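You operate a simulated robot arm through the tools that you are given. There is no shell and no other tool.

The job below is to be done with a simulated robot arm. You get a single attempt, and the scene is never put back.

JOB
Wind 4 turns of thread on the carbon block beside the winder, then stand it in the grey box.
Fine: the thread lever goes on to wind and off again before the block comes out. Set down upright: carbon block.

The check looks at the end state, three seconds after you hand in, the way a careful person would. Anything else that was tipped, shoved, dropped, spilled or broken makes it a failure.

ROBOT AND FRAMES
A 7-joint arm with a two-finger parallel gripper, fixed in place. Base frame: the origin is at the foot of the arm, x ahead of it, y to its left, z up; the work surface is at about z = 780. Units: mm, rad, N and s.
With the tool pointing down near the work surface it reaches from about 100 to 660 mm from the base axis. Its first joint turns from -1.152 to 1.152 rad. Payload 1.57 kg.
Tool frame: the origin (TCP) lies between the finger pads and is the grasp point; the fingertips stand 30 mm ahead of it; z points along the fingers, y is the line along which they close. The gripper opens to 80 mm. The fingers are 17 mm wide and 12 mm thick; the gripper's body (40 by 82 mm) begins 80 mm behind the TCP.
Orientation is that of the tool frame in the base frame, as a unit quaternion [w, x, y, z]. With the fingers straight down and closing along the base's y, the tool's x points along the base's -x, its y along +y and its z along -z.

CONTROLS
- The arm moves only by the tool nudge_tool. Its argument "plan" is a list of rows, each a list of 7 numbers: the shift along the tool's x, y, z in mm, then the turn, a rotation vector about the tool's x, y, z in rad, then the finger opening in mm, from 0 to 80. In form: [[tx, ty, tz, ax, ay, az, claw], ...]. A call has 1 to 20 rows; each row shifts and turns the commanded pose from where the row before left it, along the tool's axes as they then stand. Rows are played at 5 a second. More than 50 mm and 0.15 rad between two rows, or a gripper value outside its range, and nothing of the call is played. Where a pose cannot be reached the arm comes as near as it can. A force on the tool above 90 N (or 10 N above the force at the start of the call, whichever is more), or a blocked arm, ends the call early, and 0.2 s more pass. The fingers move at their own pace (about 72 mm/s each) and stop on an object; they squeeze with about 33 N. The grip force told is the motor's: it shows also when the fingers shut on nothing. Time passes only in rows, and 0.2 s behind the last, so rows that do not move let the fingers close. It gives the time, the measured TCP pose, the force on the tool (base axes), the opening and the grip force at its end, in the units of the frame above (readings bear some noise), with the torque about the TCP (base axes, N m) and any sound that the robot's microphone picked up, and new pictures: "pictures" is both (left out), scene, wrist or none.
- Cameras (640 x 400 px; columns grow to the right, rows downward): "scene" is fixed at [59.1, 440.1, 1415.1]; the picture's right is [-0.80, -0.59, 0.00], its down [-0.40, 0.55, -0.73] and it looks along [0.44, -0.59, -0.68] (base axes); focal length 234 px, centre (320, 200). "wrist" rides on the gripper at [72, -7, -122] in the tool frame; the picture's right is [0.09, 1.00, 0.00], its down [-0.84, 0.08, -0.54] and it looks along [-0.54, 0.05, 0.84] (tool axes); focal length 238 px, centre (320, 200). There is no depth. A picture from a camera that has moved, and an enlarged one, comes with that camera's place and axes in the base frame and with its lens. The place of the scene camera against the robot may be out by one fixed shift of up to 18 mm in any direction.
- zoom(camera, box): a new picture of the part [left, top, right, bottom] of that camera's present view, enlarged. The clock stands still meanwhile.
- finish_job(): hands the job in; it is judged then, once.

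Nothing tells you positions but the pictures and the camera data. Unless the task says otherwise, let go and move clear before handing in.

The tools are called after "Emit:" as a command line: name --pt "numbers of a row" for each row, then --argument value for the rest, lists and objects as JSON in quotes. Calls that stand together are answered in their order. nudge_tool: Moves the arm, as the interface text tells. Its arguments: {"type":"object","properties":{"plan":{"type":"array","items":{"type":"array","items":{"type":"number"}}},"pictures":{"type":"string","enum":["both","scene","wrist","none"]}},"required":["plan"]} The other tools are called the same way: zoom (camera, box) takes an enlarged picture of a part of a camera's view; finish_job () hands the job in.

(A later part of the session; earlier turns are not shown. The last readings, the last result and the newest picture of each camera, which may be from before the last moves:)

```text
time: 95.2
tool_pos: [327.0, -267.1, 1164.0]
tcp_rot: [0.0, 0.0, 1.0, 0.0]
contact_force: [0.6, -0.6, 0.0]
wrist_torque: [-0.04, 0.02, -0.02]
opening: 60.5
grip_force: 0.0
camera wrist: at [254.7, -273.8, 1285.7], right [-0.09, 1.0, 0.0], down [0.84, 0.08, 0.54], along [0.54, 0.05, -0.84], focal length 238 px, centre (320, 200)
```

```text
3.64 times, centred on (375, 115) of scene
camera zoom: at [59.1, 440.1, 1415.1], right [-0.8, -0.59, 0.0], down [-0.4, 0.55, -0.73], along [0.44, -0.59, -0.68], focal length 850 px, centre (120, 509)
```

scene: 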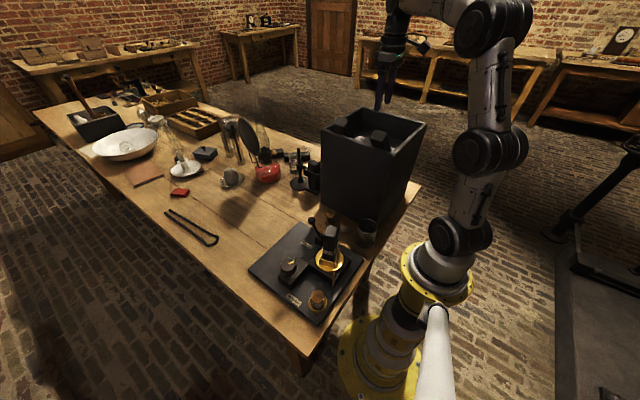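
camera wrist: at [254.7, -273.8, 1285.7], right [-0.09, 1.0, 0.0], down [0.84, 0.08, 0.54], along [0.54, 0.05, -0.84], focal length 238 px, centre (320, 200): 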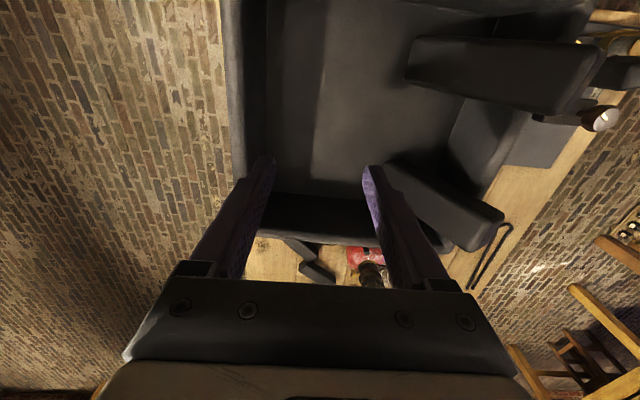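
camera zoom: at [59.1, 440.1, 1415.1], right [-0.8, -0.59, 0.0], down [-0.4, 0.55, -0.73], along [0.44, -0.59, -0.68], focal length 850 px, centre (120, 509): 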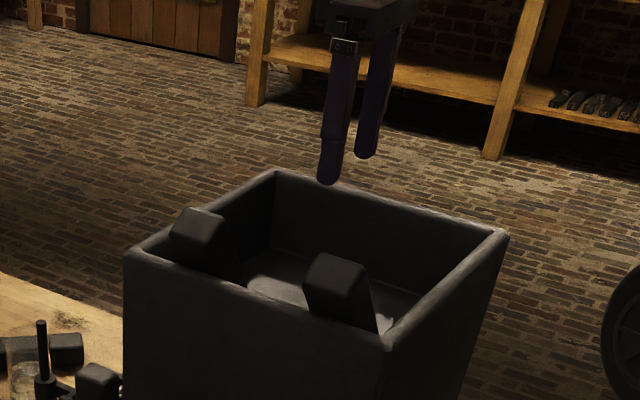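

The floor is at about z 1017 and the rim at about 1084, with clear space around (325, −268). Now I'll return over the winder, set yaw about 0.31 to match the block, and stop above it.

Emit:
nudge_tool --pt "0 0 -25 0 0 0 70" --pt "0 0 -25 0 0 0 70" --pt "9 47 0 0 0 0 70" --pt "9 47 0 0 0 0 70" --pt "10 48 0 0 0 0 70" --pt "10 48 0 0 0 0 70" --pt "10 48 0 0 0 0 70" --pt "10 48 0 0 0 0 70" --pt "10 48 0 0 0 0 70" --pt "10 48 0 0 0 0 70" --pt "0 0 45 0 0 0 70" --pt "0 0 45 0 0 0 70" --pt "0 0 45 0 0 0 70" --pt "0 0 30 0 0 0 70" --pt "0 0 0 0 0 0 70" --pt "0 0 0 0 0 0 70" --pictures "both"

Emit:
zoom --camera "wrist" --box '[250, 60, 390, 200]'

```text
time: 98.6
tool_pos: [249.2, 113.8, 1048.0]
tcp_rot: [0.0, 0.0, 1.0, 0.0]
contact_force: [0.8, -0.2, -0.1]
wrist_torque: [0.01, 0.01, 0.03]
opening: 69.8
grip_force: 0.2
camera wrist: at [178.6, 107.5, 1170.8], right [-0.09, 1.0, 0.0], down [0.84, 0.08, 0.54], along [0.54, 0.05, -0.84], focal length 238 px, centre (320, 200)
```

scene: 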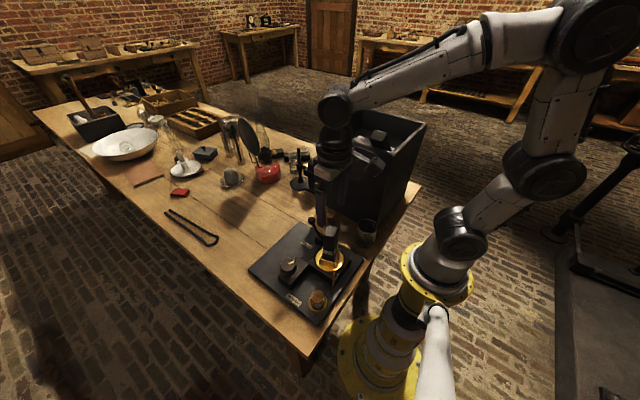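
wrist: 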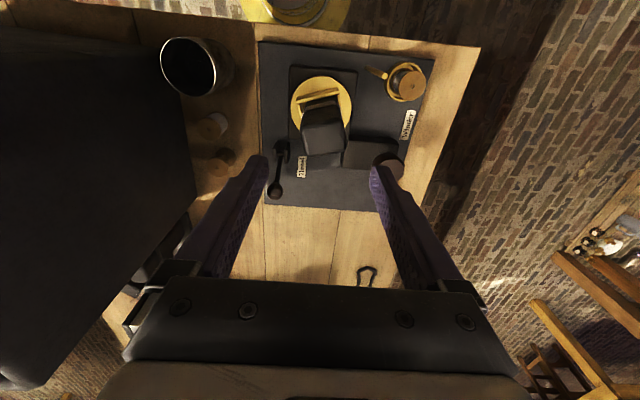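

```text
2.86 times, centred on (320, 130) of wrist
camera zoom: at [178.6, 107.5, 1170.8], right [-0.09, 1.0, 0.0], down [0.84, 0.08, 0.54], along [0.54, 0.05, -0.84], focal length 681 px, centre (320, 400)
```

zoom: 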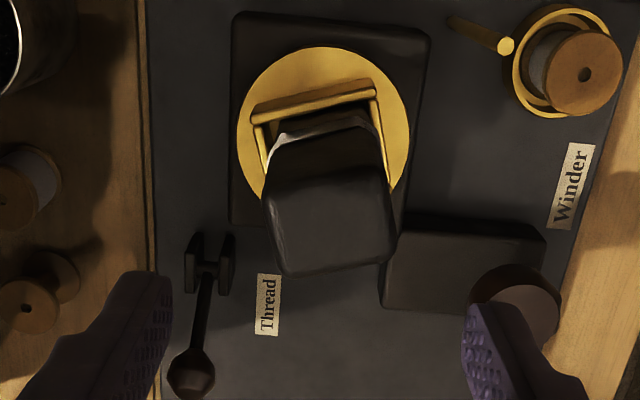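

I see the block's top face yawed about 0.33 rad and centred near (247, 117). I'll shift slightly, match that yaw and lower to just above the block top to verify.

Emit:
nudge_tool --pt "2.5 2.3 0 0 0 0 76" --pt "0 0 10 0 0 -0.11 76" --pt "0 0 10 0 0 -0.11 76" --pt "0 0 10 0 0 -0.11 76" --pt "0 0 10 0 0 0 76" --pt "0 0 0 0 0 0 76" --pt "0 0 0 0 0 0 76" --pictures "both"

Emit:
zoom --camera "wrist" --box '[240, 80, 400, 220]'

Emit:
zoom --camera "scene" --box '[300, 190, 370, 280]'

```text
time: 100.2
tool_pos: [247.6, 116.7, 1008.4]
tcp_rot: [0.0, -0.164, 0.986, -0.001]
contact_force: [-0.2, 0.0, 0.7]
wrist_torque: [0.01, -0.01, 0.01]
opening: 76.0
grip_force: 0.2
camera wrist: at [181.7, 87.9, 1130.5], right [-0.41, 0.91, 0.0], down [0.77, 0.34, 0.54], along [0.49, 0.22, -0.84], focal length 238 px, centre (320, 200)
```

scene: 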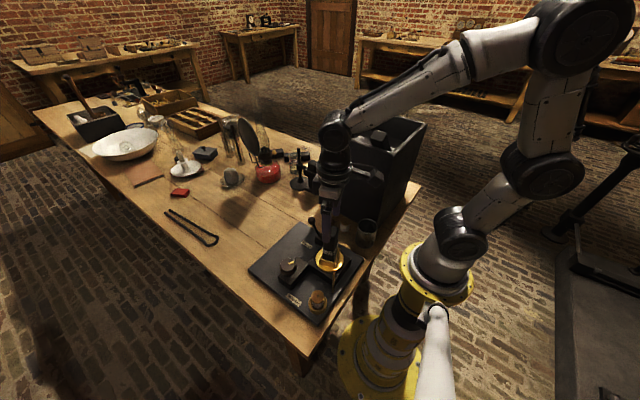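
wrist: 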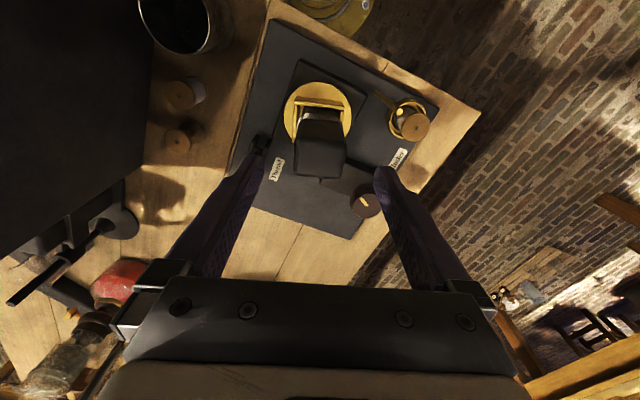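

```text
2.86 times, centred on (320, 150) of wrist
camera zoom: at [181.7, 87.9, 1130.5], right [-0.41, 0.91, 0.0], down [0.77, 0.34, 0.54], along [0.49, 0.22, -0.84], focal length 681 px, centre (320, 343)
```

zoom: 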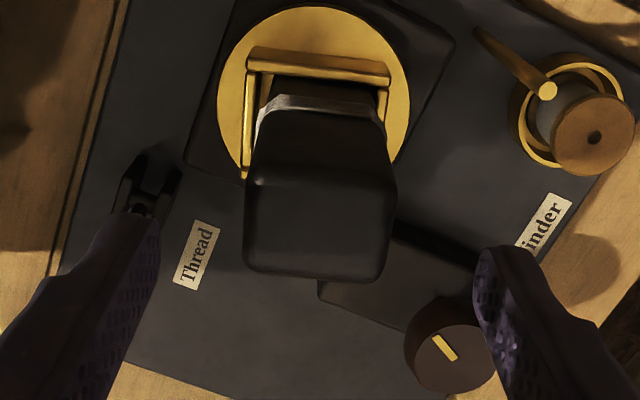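

```text
4.44 times, centred on (335, 235) of scene
camera zoom: at [59.1, 440.1, 1415.1], right [-0.8, -0.59, 0.0], down [-0.4, 0.55, -0.73], along [0.44, -0.59, -0.68], focal length 1038 px, centre (253, 44)
```

zoom: 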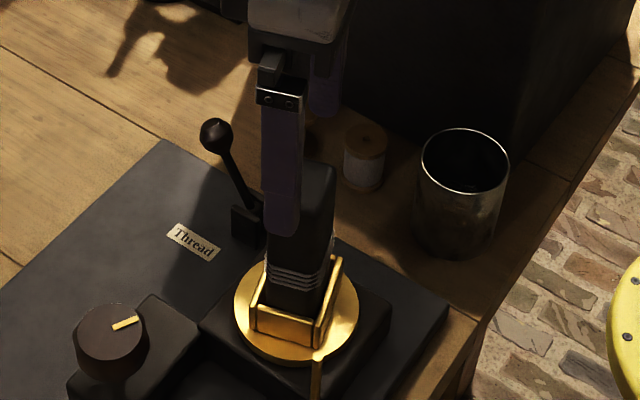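

The block top is centred between the fingers and aligned. I'll lower so the tips stop just above the thread loops (TCP z about 937), then close on the block.

Emit:
nudge_tool --pt "0 0 25 0 0 -0.02 76" --pt "0 0 25 0 0 0 76" --pt "0 0 14 0 0 0 76" --pt "0 0 7 0 0 0 76" --pt "0 0 0 0 0 0 76" --pt "0 0 0 0 0 0 76" --pictures "both"

Emit:
zoom --camera "scene" --box '[300, 200, 370, 280]'

Emit:
zoom --camera "wrist" --box '[220, 80, 420, 280]'

```text
time: 101.6
tool_pos: [248.5, 116.7, 936.9]
tcp_rot: [0.0, -0.174, 0.985, -0.001]
contact_force: [0.2, 0.7, 0.3]
wrist_torque: [0.01, -0.03, 0.0]
opening: 75.9
grip_force: 0.1
camera wrist: at [181.9, 86.8, 1059.3], right [-0.43, 0.9, 0.0], down [0.76, 0.36, 0.54], along [0.49, 0.23, -0.84], focal length 238 px, centre (320, 200)
```

scene: 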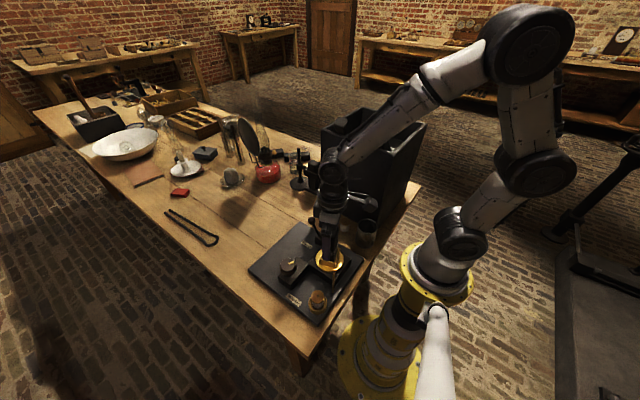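
wrist: 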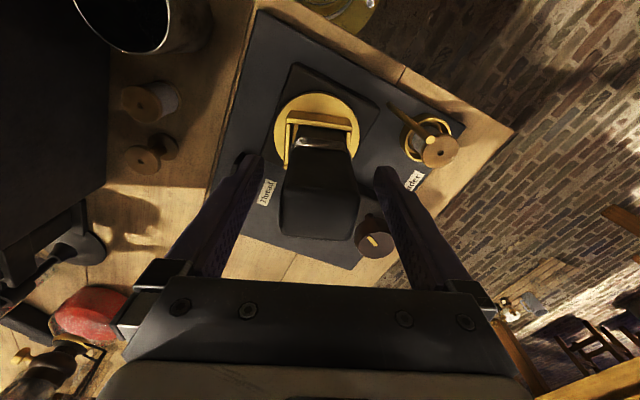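

```text
5.00 times, centred on (335, 240) of scene
camera zoom: at [59.1, 440.1, 1415.1], right [-0.8, -0.59, 0.0], down [-0.4, 0.55, -0.73], along [0.44, -0.59, -0.68], focal length 1168 px, centre (245, 0)
```

zoom: 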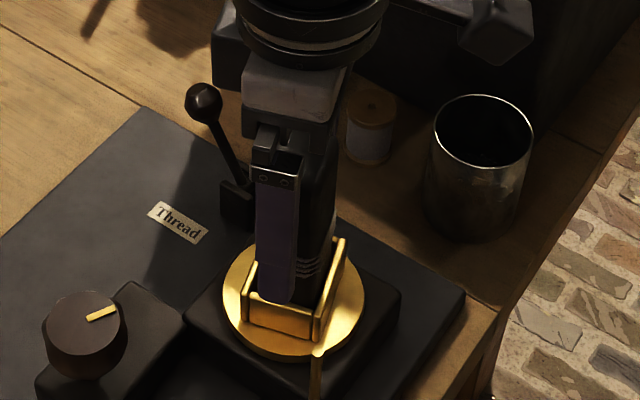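

```text
2.00 times, centred on (320, 180) of wrist
camera zoom: at [181.9, 86.8, 1059.3], right [-0.43, 0.9, 0.0], down [0.76, 0.36, 0.54], along [0.49, 0.23, -0.84], focal length 477 px, centre (320, 240)
```

zoom: 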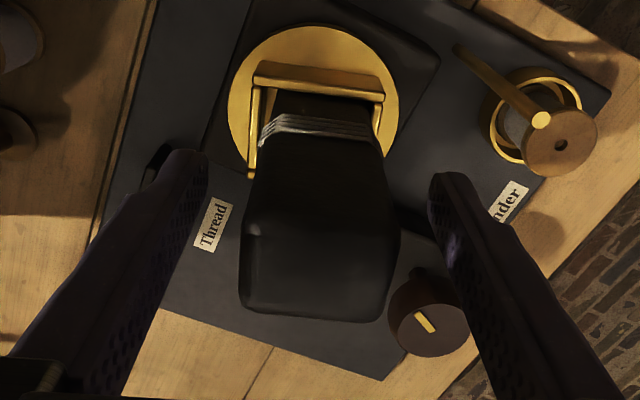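

I want to be sure the fingertips won't pinch the thread loops, so I'll zoom in on the loops against the tip height.

Emit:
zoom --camera "wrist" --box '[280, 120, 370, 180]'

Emit:
zoom --camera "scene" --box '[315, 220, 355, 270]'

```text
6.67 times, centred on (325, 150) of wrist
camera zoom: at [181.9, 86.8, 1059.3], right [-0.43, 0.9, 0.0], down [0.76, 0.36, 0.54], along [0.49, 0.23, -0.84], focal length 1589 px, centre (287, 533)
```

zoom: 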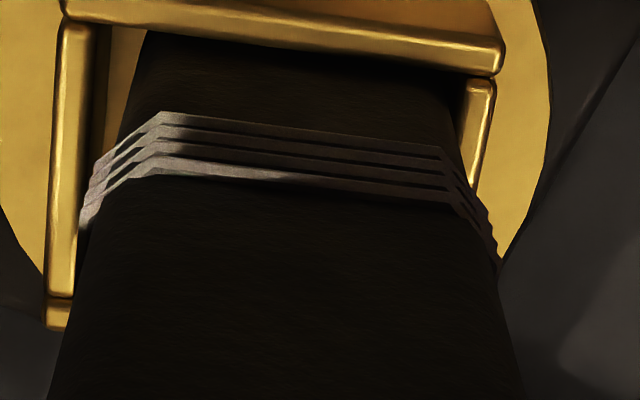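

```text
8.00 times, centred on (335, 245) of scene
camera zoom: at [59.1, 440.1, 1415.1], right [-0.8, -0.59, 0.0], down [-0.4, 0.55, -0.73], along [0.44, -0.59, -0.68], focal length 1869 px, centre (200, -160)
```

zoom: 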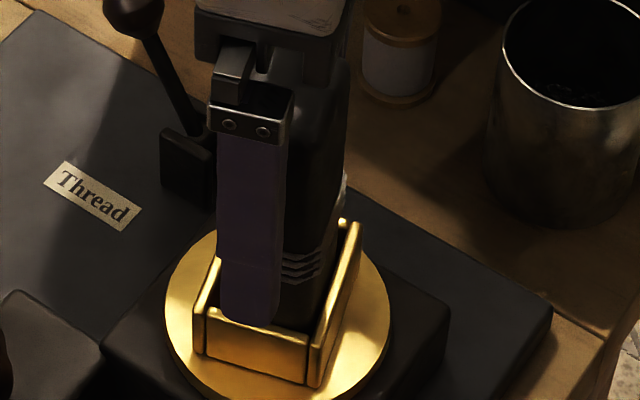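

The loops span about z 885–902 and the fingertips are near 907, so there's a small margin. I'll raise 2 mm more and close on the block.

Emit:
nudge_tool --pt "0 0 -2 0 0 0 76" --pt "0 0 0 0 0 0 60" --pt "0 0 0 0 0 0 46" --pt "0 0 0 0 0 0 30" --pt "0 0 0 0 0 0 30" --pt "0 0 0 0 0 0 30" --pictures "both"

Emit:
zoom --camera "scene" --box '[300, 200, 370, 280]'

Emit:
zoom --camera "wrist" --box '[240, 90, 400, 280]'

```text
time: 103.0
tool_pos: [248.7, 117.0, 938.8]
tcp_rot: [0.0, -0.174, 0.985, 0.001]
contact_force: [4.3, -7.4, 0.6]
wrist_torque: [-0.47, -0.28, -0.02]
opening: 39.9
grip_force: 32.5
camera wrist: at [182.2, 86.3, 1061.5], right [-0.43, 0.9, 0.0], down [0.76, 0.36, 0.54], along [0.49, 0.23, -0.84], focal length 238 px, centre (320, 200)
```

scene: 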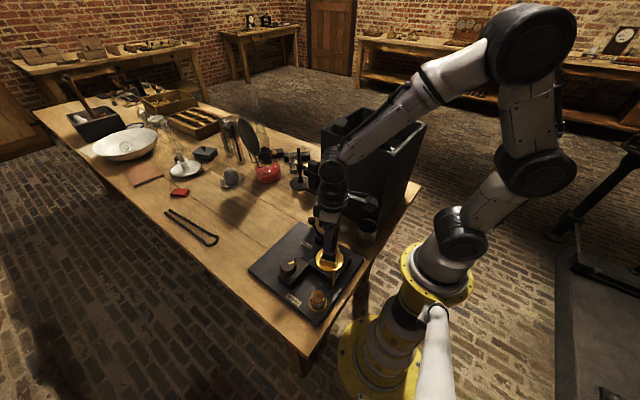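
wrist: 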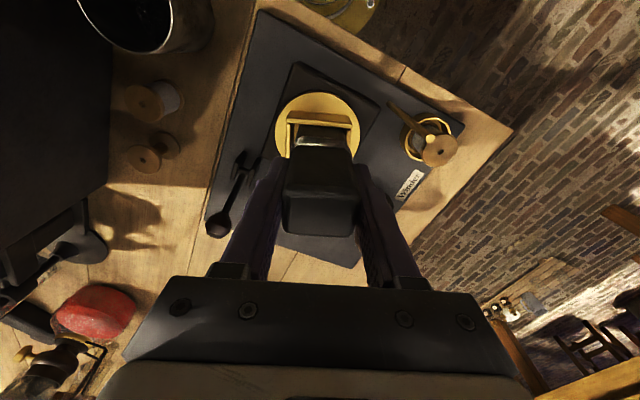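

```text
5.00 times, centred on (335, 240) of scene
camera zoom: at [59.2, 440.0, 1415.2], right [-0.8, -0.59, 0.0], down [-0.4, 0.55, -0.73], along [0.44, -0.59, -0.68], focal length 1168 px, centre (245, 0)
```

zoom: 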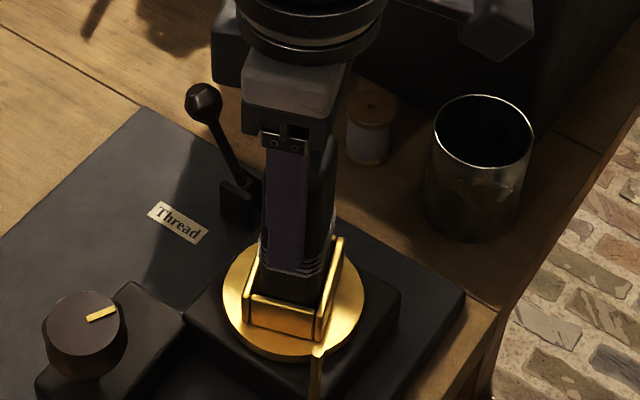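

```text
2.11 times, centred on (320, 185) of wrist
camera zoom: at [182.2, 86.3, 1061.5], right [-0.43, 0.9, 0.0], down [0.76, 0.36, 0.54], along [0.49, 0.23, -0.84], focal length 502 px, centre (320, 232)
```

zoom: 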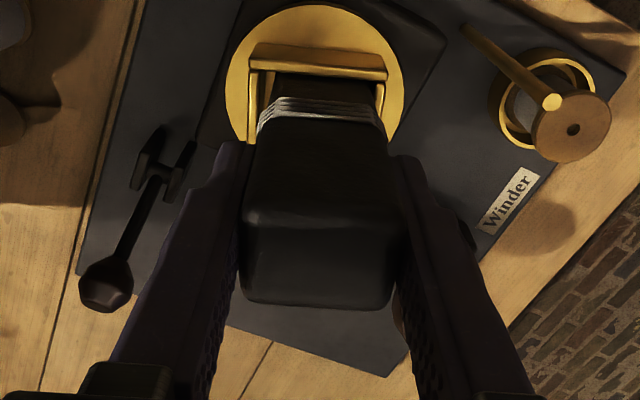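

The block is gripped across its 40 mm side, above the thread loops. I'll lift straight out of the socket slowly.

Emit:
nudge_tool --pt "0 0 -3 0 0 0 30" --pt "0 0 -4 0 0 0 30" --pt "0 0 -5 0 0 0 30" --pt "0 0 -6 0 0 0 30" --pt "0 0 -6 0 0 0 30" --pt "0 0 -6 0 0 0 30" --pt "0 0 0 0 0 0 30" --pictures "both"

Emit:
zoom --camera "scene" --box '[300, 200, 370, 280]'

```text
time: 104.6
tool_pos: [248.3, 116.8, 969.8]
tcp_rot: [0.0, -0.174, 0.985, 0.0]
contact_force: [-0.4, -1.7, -2.8]
wrist_torque: [0.02, 0.01, 0.06]
opening: 39.7
grip_force: 33.2
camera wrist: at [182.2, 86.2, 1091.5], right [-0.43, 0.9, 0.0], down [0.76, 0.36, 0.54], along [0.49, 0.23, -0.84], focal length 238 px, centre (320, 200)
```

scene: 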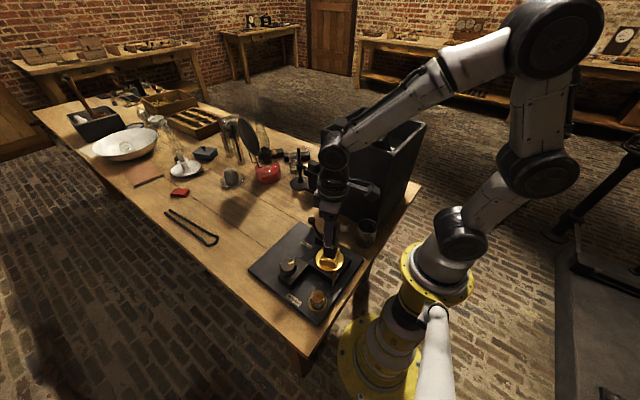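
wrist: 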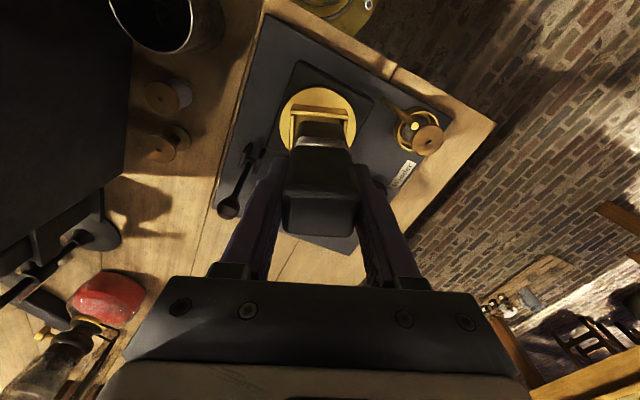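

```text
5.00 times, centred on (335, 240) of scene
camera zoom: at [59.2, 440.2, 1415.1], right [-0.8, -0.59, 0.0], down [-0.4, 0.55, -0.73], along [0.44, -0.59, -0.68], focal length 1168 px, centre (245, 0)
```

zoom: 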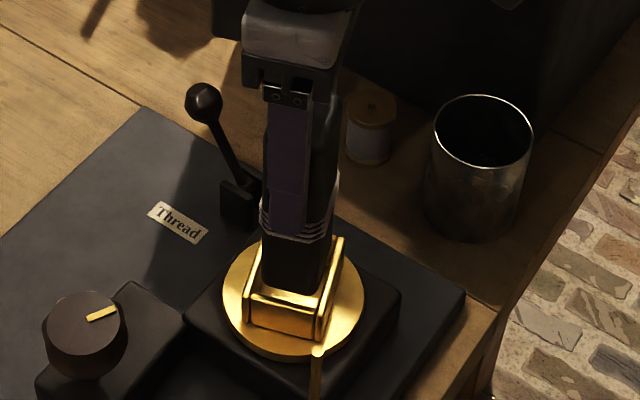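

The block is out cleanly with the loops on it, carrying about 2.8 N. I'll lift high, turn back to yaw 0 and carry it over the box, crossing the rim between the two leaning blocks.

Emit:
nudge_tool --pt "0 0 -30 0 0 0 30" --pt "0 0 -45 0 0 0 30" --pt "0 0 -45 0 0 0 30" --pt "0 0 -45 0 0 0 30" --pt "0 0 -45 0 0 0 30" --pt "0 0 -45 0 0 0 30" --pt "0 0 -20 0 0 0 30" --pt "0 0 0 0 0 0.117 30" --pt "0 0 0 0 0 0.117 30" --pt "0 0 0 0 0 0.116 30" --pt "0 0 0 0 0 0 30" --pt "0 0 0 0 0 0 30" --pictures "both"

Emit:
zoom --camera "wrist" --box '[240, 90, 400, 290]'

```text
time: 107.2
tool_pos: [247.7, 116.2, 1244.2]
tcp_rot: [0.0, 0.001, 1.0, 0.0]
contact_force: [-0.1, 1.1, -2.4]
wrist_torque: [-0.01, -0.02, -0.01]
opening: 39.6
grip_force: 32.8
camera wrist: at [175.1, 110.4, 1366.1], right [-0.09, 1.0, 0.0], down [0.84, 0.08, 0.54], along [0.54, 0.05, -0.84], focal length 238 px, centre (320, 200)
```

scene: 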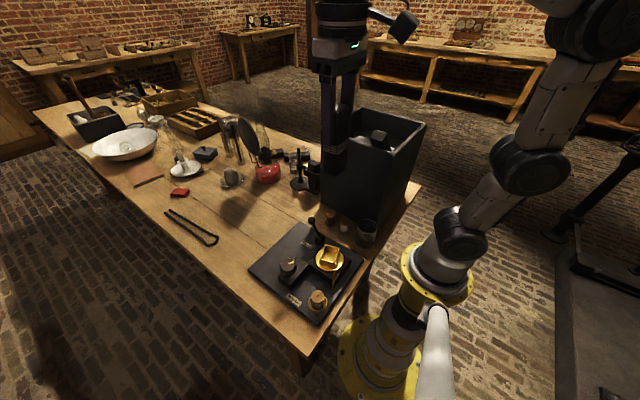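
wrist: 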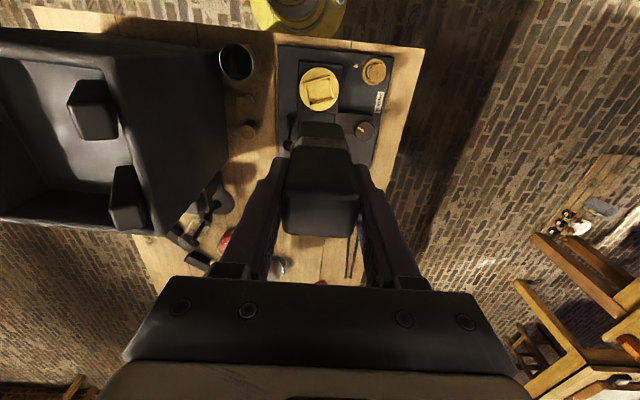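

```text
2.00 times, centred on (320, 190) of wrist
camera zoom: at [175.1, 110.4, 1366.1], right [-0.09, 1.0, 0.0], down [0.84, 0.08, 0.54], along [0.54, 0.05, -0.84], focal length 477 px, centre (320, 220)
```

zoom: 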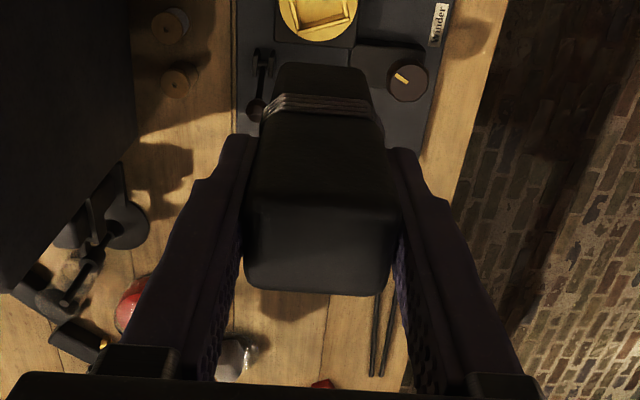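

The block is held upright at z 1244. I'll carry it across to above the free floor area at about (322, −268).

Emit:
nudge_tool --pt "-25 -40 0 0 0 0 30" --pt "-25 -42 0 0 0 0 30" --pt "-25 -42 0 0 0 0 30" --pt "0 -46 0 0 0 0 30" --pt "0 -46 0 0 0 0 30" --pt "0 -46 0 0 0 0 30" --pt "0 -46 0 0 0 0 30" --pt "0 -46 0 0 0 0 30" --pt "0 -30 0 0 0 0 30" --pt "0 0 0 0 0 0 30" --pt "0 0 0 0 0 0 30" --pictures "both"

Emit:
zoom --camera "scene" --box '[310, 20, 450, 170]'

Emit:
zoom --camera "wrist" --box '[200, 0, 440, 200]'

```text
time: 109.6
tool_pos: [326.0, -267.9, 1243.9]
tcp_rot: [0.0, 0.0, 1.0, 0.0]
contact_force: [-0.8, 0.8, -2.8]
wrist_torque: [0.03, -0.02, 0.0]
opening: 39.7
grip_force: 33.2
camera wrist: at [252.0, -273.6, 1365.9], right [-0.09, 1.0, 0.0], down [0.84, 0.08, 0.54], along [0.54, 0.05, -0.84], focal length 238 px, centre (320, 200)
```

scene: 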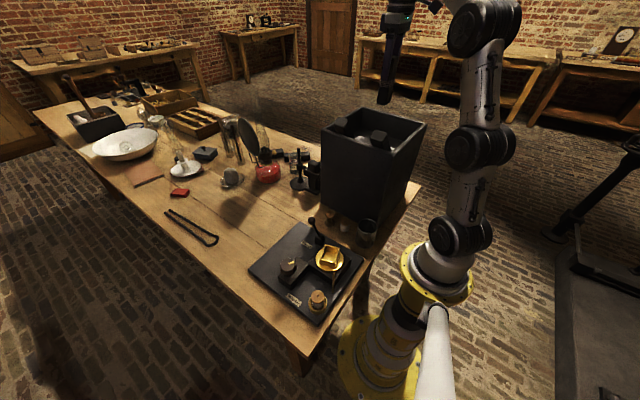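
wrist: 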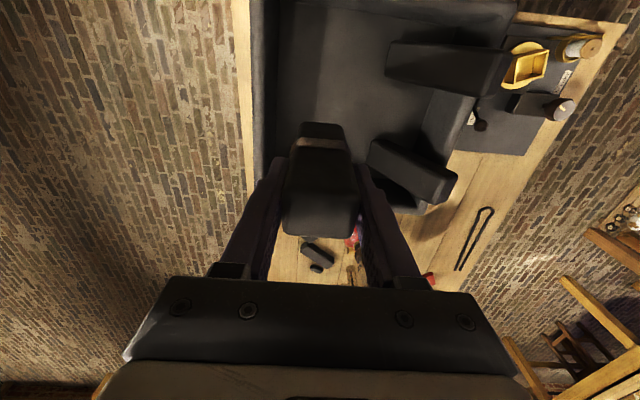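

```text
2.67 times, centred on (380, 95) of scene
camera zoom: at [59.2, 440.1, 1415.1], right [-0.8, -0.59, 0.0], down [-0.4, 0.55, -0.73], along [0.44, -0.59, -0.68], focal length 623 px, centre (160, 480)
```

zoom: 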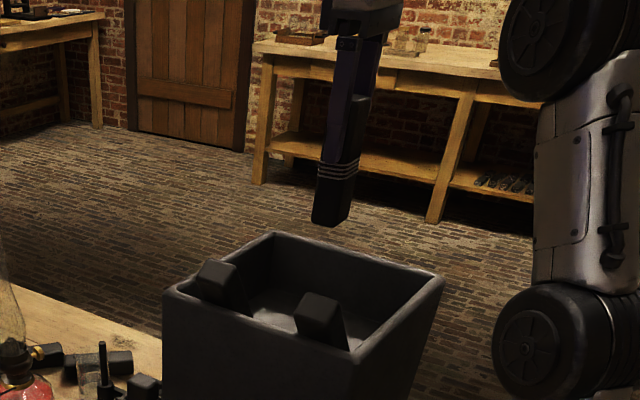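

```text
2.00 times, centred on (320, 100) of wrist
camera zoom: at [252.0, -273.6, 1365.9], right [-0.09, 1.0, 0.0], down [0.84, 0.08, 0.54], along [0.54, 0.05, -0.84], focal length 477 px, centre (320, 400)
```

zoom: 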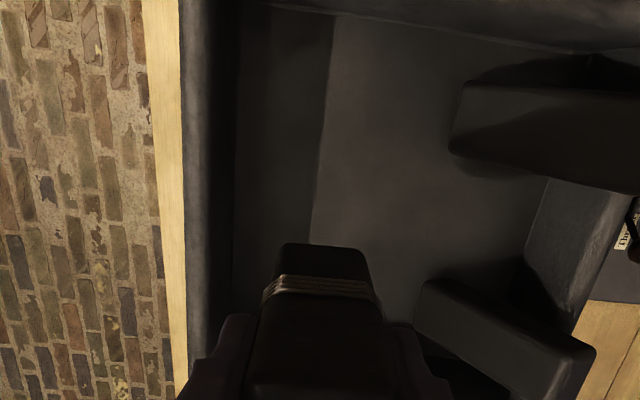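

The block hangs above free floor: the leaning blocks' feet are at y ≈ −187 and the far wall at y ≈ −326. I'll lower it to a little above the floor and recheck.

Emit:
nudge_tool --pt "0 2 25 0 0 0 30" --pt "0 0 30 0 0 0 30" --pt "0 0 25 0 0 0 30" --pt "0 0 20 0 0 0 30" --pt "0 0 0 0 0 0 30" --pt "0 0 0 0 0 0 30" --pictures "both"

Emit:
zoom --camera "scene" --box '[320, 70, 430, 170]'

Emit:
zoom --camera "wrist" --box '[240, 60, 400, 200]'

```text
time: 111.0
tool_pos: [323.8, -264.8, 1141.5]
tcp_rot: [0.0, 0.001, 1.0, -0.001]
contact_force: [0.6, 0.5, -3.2]
wrist_torque: [-0.01, -0.01, -0.01]
opening: 40.0
grip_force: 33.3
camera wrist: at [251.1, -271.1, 1264.3], right [-0.09, 1.0, 0.0], down [0.84, 0.08, 0.54], along [0.54, 0.05, -0.84], focal length 238 px, centre (320, 200)
```

scene: 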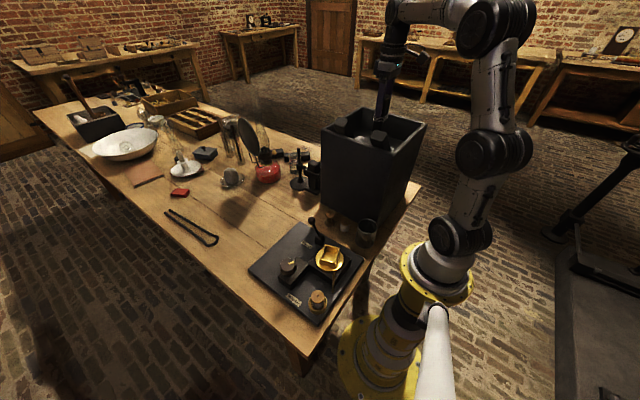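
wrist: 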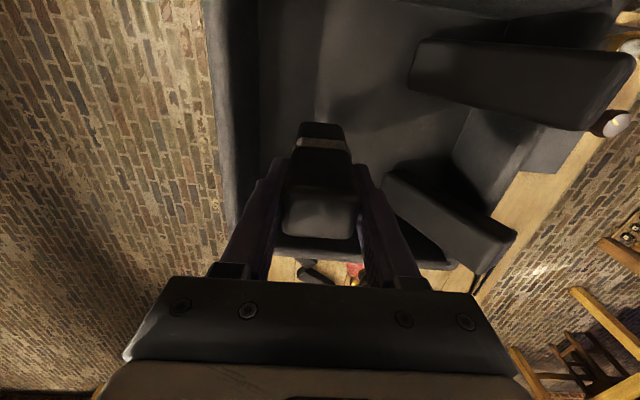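

```text
4.00 times, centred on (375, 120) of scene
camera zoom: at [59.2, 440.1, 1415.1], right [-0.8, -0.59, 0.0], down [-0.4, 0.55, -0.73], along [0.44, -0.59, -0.68], focal length 934 px, centre (100, 520)
```

zoom: 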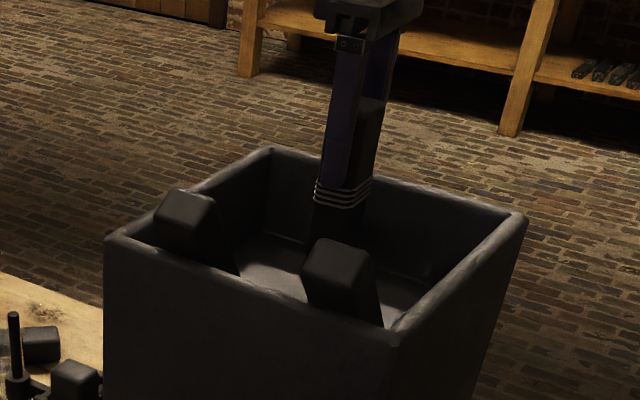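

```text
2.86 times, centred on (320, 130) of wrist
camera zoom: at [251.1, -271.1, 1264.3], right [-0.09, 1.0, 0.0], down [0.84, 0.08, 0.54], along [0.54, 0.05, -0.84], focal length 681 px, centre (320, 400)
```

zoom: 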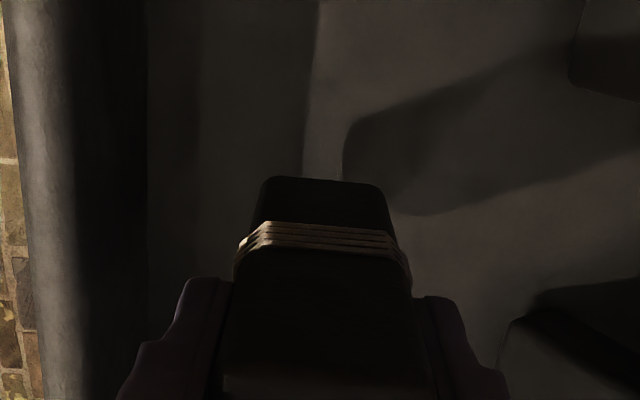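

The block is inside the box walls, upright and clear of everything. I'll lower in small steps until I feel the floor.

Emit:
nudge_tool --pt "0 0 3 0 0 0 30" --pt "0 0 3 0 0 0 30" --pt "0 0 3 0 0 0 30" --pt "0 0 3 0 0 0 30" --pt "0 0 0 0 0 0 30" --pictures "none"

```text
time: 112.2
tool_pos: [322.9, -265.6, 1131.0]
tcp_rot: [0.0, 0.0, 1.0, 0.0]
contact_force: [-0.3, 0.6, -1.8]
wrist_torque: [0.05, 0.02, 0.03]
opening: 39.7
grip_force: 33.1
```

No contact yet at TCP z 1131. I'll continue in 2 mm steps.

Emit:
nudge_tool --pt "0 0 2 0 0 0 30" --pt "0 0 2 0 0 0 30" --pt "0 0 2 0 0 0 30" --pt "0 0 2 0 0 0 30" --pt "0 0 0 0 0 0 30" --pictures "none"

```text
time: 113.4
tool_pos: [323.0, -264.5, 1124.0]
tcp_rot: [0.001, 0.0, 1.0, 0.0]
contact_force: [0.1, -1.0, -2.3]
wrist_torque: [-0.01, 0.02, -0.02]
opening: 39.5
grip_force: 32.8
```

Still hanging freely at z 1124. I'll continue in small steps and look again.

Emit:
nudge_tool --pt "0 0 1.5 0 0 0 30" --pt "0 0 1.5 0 0 0 30" --pt "0 0 1.5 0 0 0 30" --pt "0 0 1.5 0 0 0 30" --pt "0 0 0 0 0 0 30" --pictures "both"

Emit:
zoom --camera "scene" --box '[340, 90, 420, 170]'

Emit:
zoom --camera "wrist" --box '[240, 60, 400, 200]'

```text
time: 114.6
tool_pos: [321.1, -265.4, 1117.5]
tcp_rot: [0.0, 0.001, 1.0, -0.001]
contact_force: [-0.6, 0.3, -2.8]
wrist_torque: [-0.02, -0.01, -0.01]
opening: 39.7
grip_force: 33.0
camera wrist: at [249.9, -271.5, 1240.2], right [-0.09, 1.0, 0.0], down [0.84, 0.08, 0.54], along [0.54, 0.05, -0.84], focal length 238 px, centre (320, 200)
```

scene: 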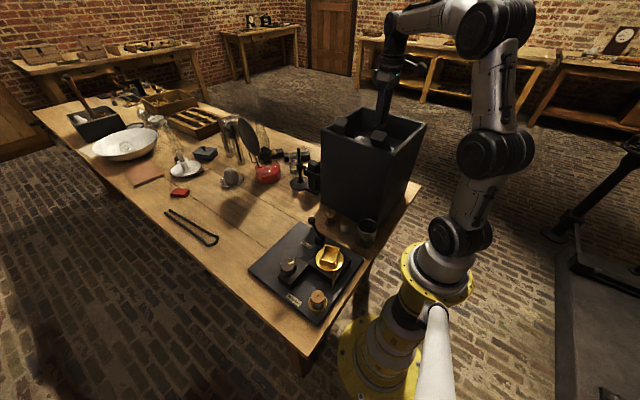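
wrist: 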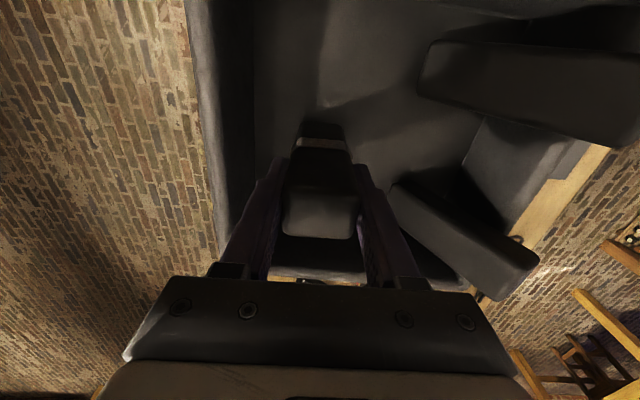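

```text
5.00 times, centred on (380, 130) of scene
camera zoom: at [59.2, 440.1, 1415.1], right [-0.8, -0.59, 0.0], down [-0.4, 0.55, -0.73], along [0.44, -0.59, -0.68], focal length 1168 px, centre (20, 550)
```

zoom: 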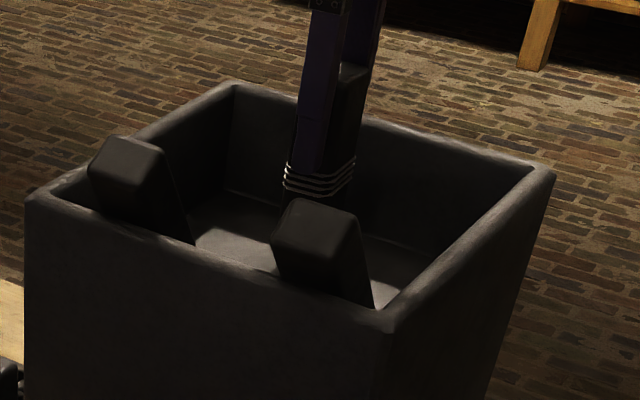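

```text
2.86 times, centred on (320, 130) of wrist
camera zoom: at [249.9, -271.5, 1240.2], right [-0.09, 1.0, 0.0], down [0.84, 0.08, 0.54], along [0.54, 0.05, -0.84], focal length 681 px, centre (320, 400)
```

zoom: 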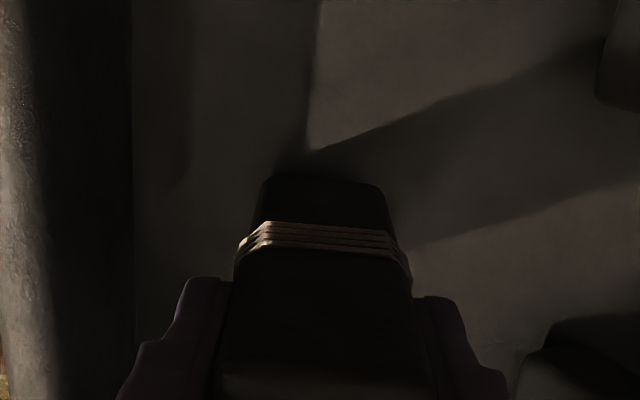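

The block's shadow is closing in on its base, so the floor is near. I'll continue in 1.5 mm steps.

Emit:
nudge_tool --pt "0 0 1.5 0 0 0 30" --pt "0 0 1.5 0 0 0 30" --pt "0 0 1.5 0 0 0 30" --pt "0 0 1.5 0 0 0 30" --pt "0 0 0 0 0 0 30" --pictures "none"

```text
time: 115.8
tool_pos: [322.3, -265.4, 1111.0]
tcp_rot: [0.0, -0.001, 1.0, 0.0]
contact_force: [-0.5, -0.5, -2.0]
wrist_torque: [0.02, -0.01, 0.0]
opening: 39.8
grip_force: 32.7
```

Still free at z 1111. I'll continue down.

Emit:
nudge_tool --pt "0 0 1.5 0 0 0 30" --pt "0 0 1.5 0 0 0 30" --pt "0 0 1.5 0 0 0 30" --pt "0 0 1.5 0 0 0 30" --pt "0 0 0 0 0 0 30" --pictures "wrist"

Emit:
zoom --camera "wrist" --box '[240, 60, 400, 200]'

```text
time: 117.0
tool_pos: [323.9, -263.9, 1107.2]
tcp_rot: [0.003, 0.0, 1.0, -0.001]
contact_force: [-0.9, 2.9, 24.7]
wrist_torque: [0.51, -0.23, 0.01]
opening: 39.3
grip_force: 33.0
camera wrist: at [250.0, -271.2, 1229.9], right [-0.09, 1.0, 0.0], down [0.83, 0.08, 0.55], along [0.54, 0.05, -0.84], focal length 238 px, centre (320, 200)
```

wrist: 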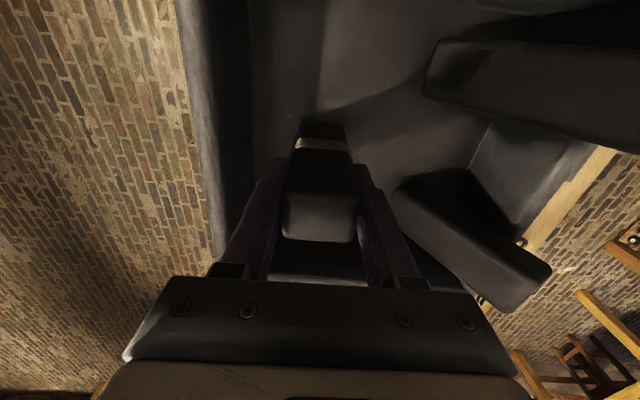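

```text
2.86 times, centred on (320, 130) of wrist
camera zoom: at [250.0, -271.2, 1229.9], right [-0.09, 1.0, 0.0], down [0.83, 0.08, 0.55], along [0.54, 0.05, -0.84], focal length 681 px, centre (320, 400)
```

zoom: 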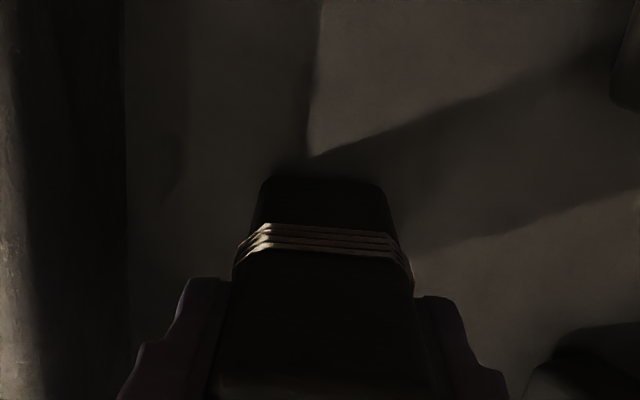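

Floor contact at TCP z 1107 with about 25 N. I'll ease off nearly all the press, then open slowly.

Emit:
nudge_tool --pt "0 0 -1.0 0 0 0 30" --pt "0 0 -0.5 0 0 0 30" --pt "0 0 0 0 0 0 30" --pictures "none"

```text
time: 117.8
tool_pos: [323.5, -264.5, 1108.4]
tcp_rot: [0.001, 0.0, 1.0, -0.001]
contact_force: [6.3, -2.7, 16.7]
wrist_torque: [0.02, -0.77, -0.06]
opening: 39.8
grip_force: 32.0
```

There's still about 17 N of press left. I'll ease a little more.

Emit:
nudge_tool --pt "0 0 -0.7 0 0 0 30" --pt "0 0 0 0 0 0 30" --pictures "scene"

Emit:
zoom --camera "scene" --box '[340, 90, 420, 170]'

```text
time: 118.4
tool_pos: [320.5, -265.5, 1106.9]
tcp_rot: [0.0, 0.0, 1.0, 0.0]
contact_force: [5.2, -3.2, 11.1]
wrist_torque: [-0.26, -0.8, -0.05]
opening: 39.5
grip_force: 33.0
```

scene: 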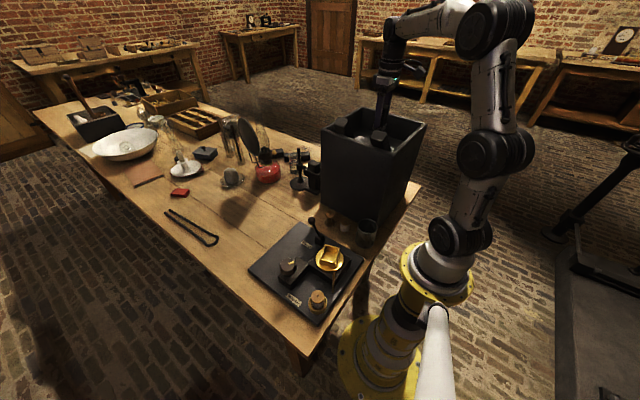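

```text
5.00 times, centred on (380, 130) of scene
camera zoom: at [59.2, 440.2, 1415.1], right [-0.8, -0.59, 0.0], down [-0.4, 0.55, -0.73], along [0.44, -0.59, -0.68], focal length 1168 px, centre (20, 550)
```

zoom: 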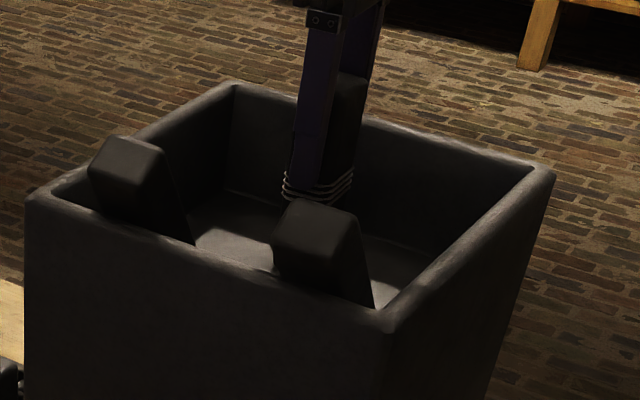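

The residual press is small now. I'll open the fingers gently and look.

Emit:
nudge_tool --pt "0 0 -0.3 0 0 0 40.5" --pt "0 0 0 0 0 0 42" --pt "0 0 0 0 0 0 46" --pt "0 0 0 0 0 0 54" --pt "0 0 0 0 0 0 60" --pt "0 0 0 0 0 0 60" --pictures "both"

Emit:
zoom --camera "wrist" --box '[220, 60, 420, 270]'

Emit:
zoom --camera "scene" --box '[340, 90, 420, 170]'

```text
time: 119.8
tool_pos: [322.3, -264.2, 1107.4]
tcp_rot: [0.0, 0.0, 1.0, 0.0]
contact_force: [0.1, 0.4, -1.1]
wrist_torque: [0.03, 0.01, 0.01]
opening: 60.2
grip_force: 0.0
camera wrist: at [250.1, -271.1, 1230.7], right [-0.09, 1.0, 0.0], down [0.84, 0.08, 0.54], along [0.54, 0.05, -0.84], focal length 238 px, centre (320, 200)
```

scene: 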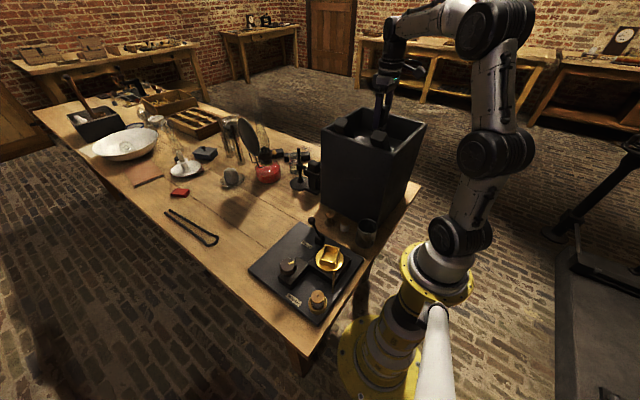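
wrist: 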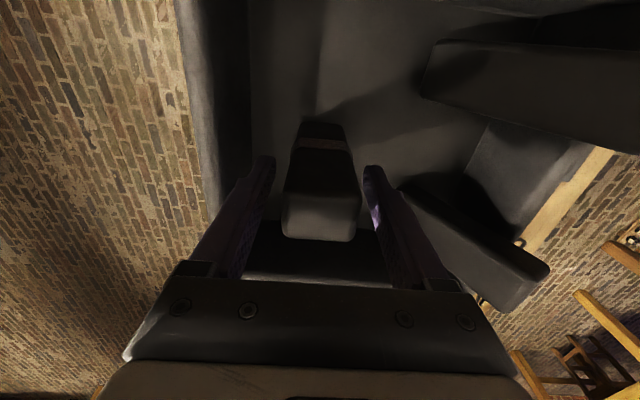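

```text
1.90 times, centred on (320, 165) of wrist
camera zoom: at [250.1, -271.1, 1230.7], right [-0.09, 1.0, 0.0], down [0.84, 0.08, 0.54], along [0.54, 0.05, -0.84], focal length 454 px, centre (320, 267)
```

zoom: 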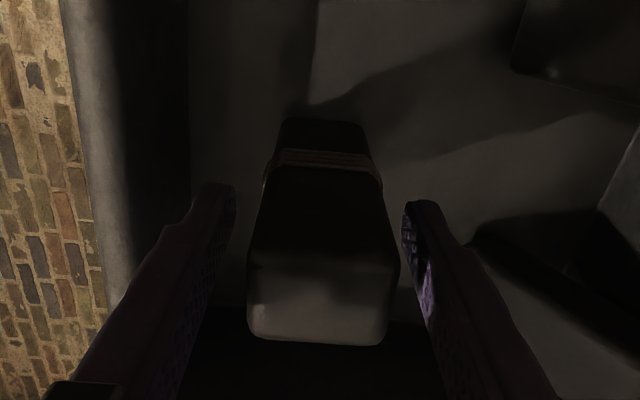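

```text
5.00 times, centred on (380, 130) of scene
camera zoom: at [59.1, 440.1, 1415.1], right [-0.8, -0.59, 0.0], down [-0.4, 0.55, -0.73], along [0.44, -0.59, -0.68], focal length 1168 px, centre (20, 550)
```

zoom: 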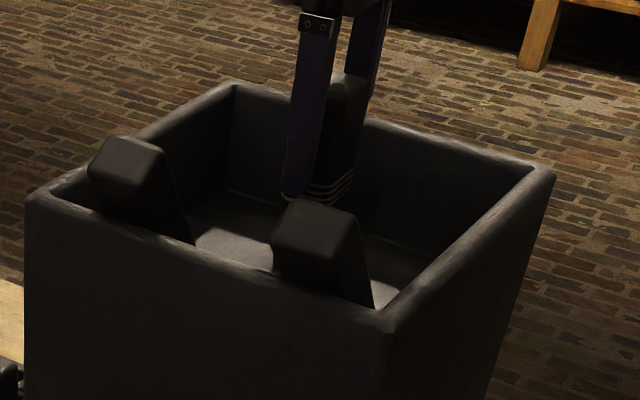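

The block stands by itself with clear gaps to both fingers. I'll rise straight up and away, then check everything.

Emit:
nudge_tool --pt "0 0 -12 0 0 0 62" --pt "0 0 -25 0 0 0 64" --pt "0 0 -35 0 0 0 64" --pt "0 0 -40 0 0 0 64" --pt "0 0 -40 0 0 0 64" --pt "0 0 0 0 0 0 64" --pt "0 0 0 0 0 0 64" --pictures "both"

Emit:
zoom --camera "wrist" --box '[220, 0, 440, 180]'

Emit:
zoom --camera "scene" --box '[320, 80, 430, 170]'

Emit:
zoom --camera "scene" --box '[245, 200, 385, 330]'

```text
time: 121.4
tool_pos: [321.8, -263.3, 1260.0]
tcp_rot: [0.0, 0.0, 1.0, 0.0]
contact_force: [-0.3, -0.3, 0.3]
wrist_torque: [-0.01, 0.03, 0.0]
opening: 64.0
grip_force: 0.1
camera wrist: at [249.3, -270.4, 1382.3], right [-0.09, 1.0, 0.0], down [0.84, 0.08, 0.54], along [0.54, 0.05, -0.84], focal length 238 px, centre (320, 200)
```

scene: 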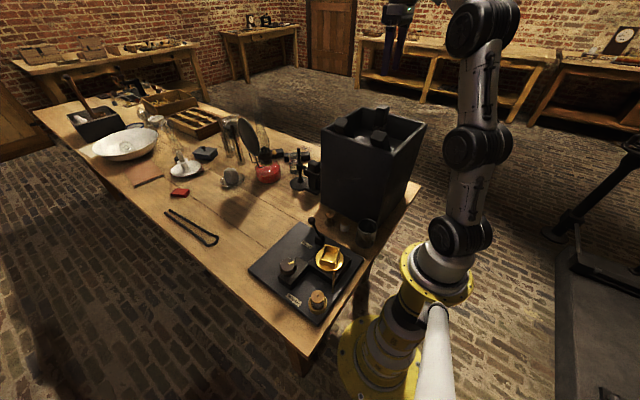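
wrist: 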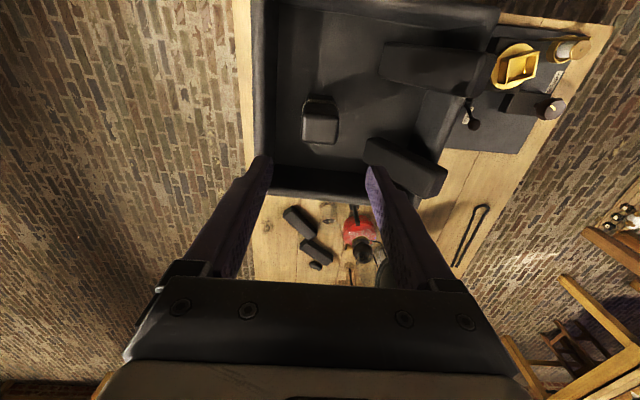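

```text
2.22 times, centred on (330, 90) of wrist
camera zoom: at [249.3, -270.4, 1382.3], right [-0.09, 1.0, 0.0], down [0.84, 0.08, 0.54], along [0.54, 0.05, -0.84], focal length 530 px, centre (298, 444)
```

zoom: 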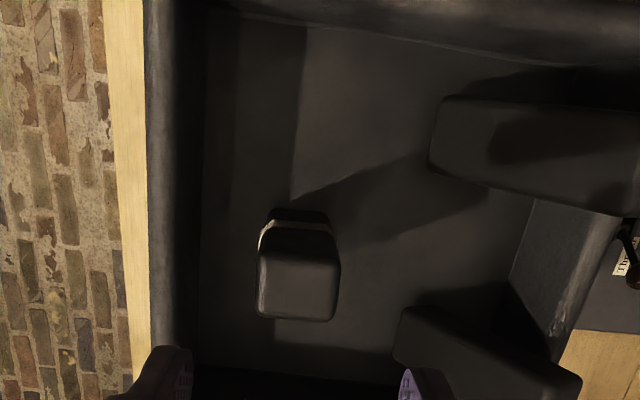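

```text
4.44 times, centred on (375, 125) of scene
camera zoom: at [59.1, 440.1, 1415.1], right [-0.8, -0.59, 0.0], down [-0.4, 0.55, -0.73], along [0.44, -0.59, -0.68], focal length 1038 px, centre (76, 533)
```

zoom: 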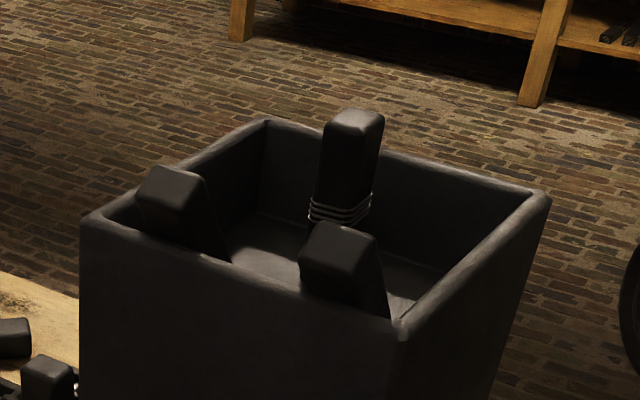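

```text
3.08 times, centred on (315, 265) of scene
camera zoom: at [59.1, 440.1, 1415.1], right [-0.8, -0.59, 0.0], down [-0.4, 0.55, -0.73], along [0.44, -0.59, -0.68], focal length 719 px, centre (335, 0)
```

zoom: 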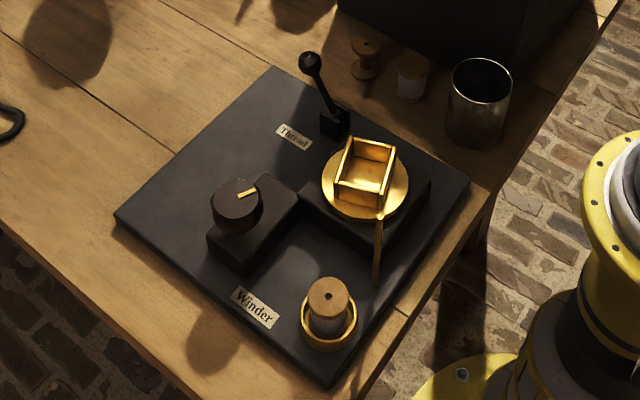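

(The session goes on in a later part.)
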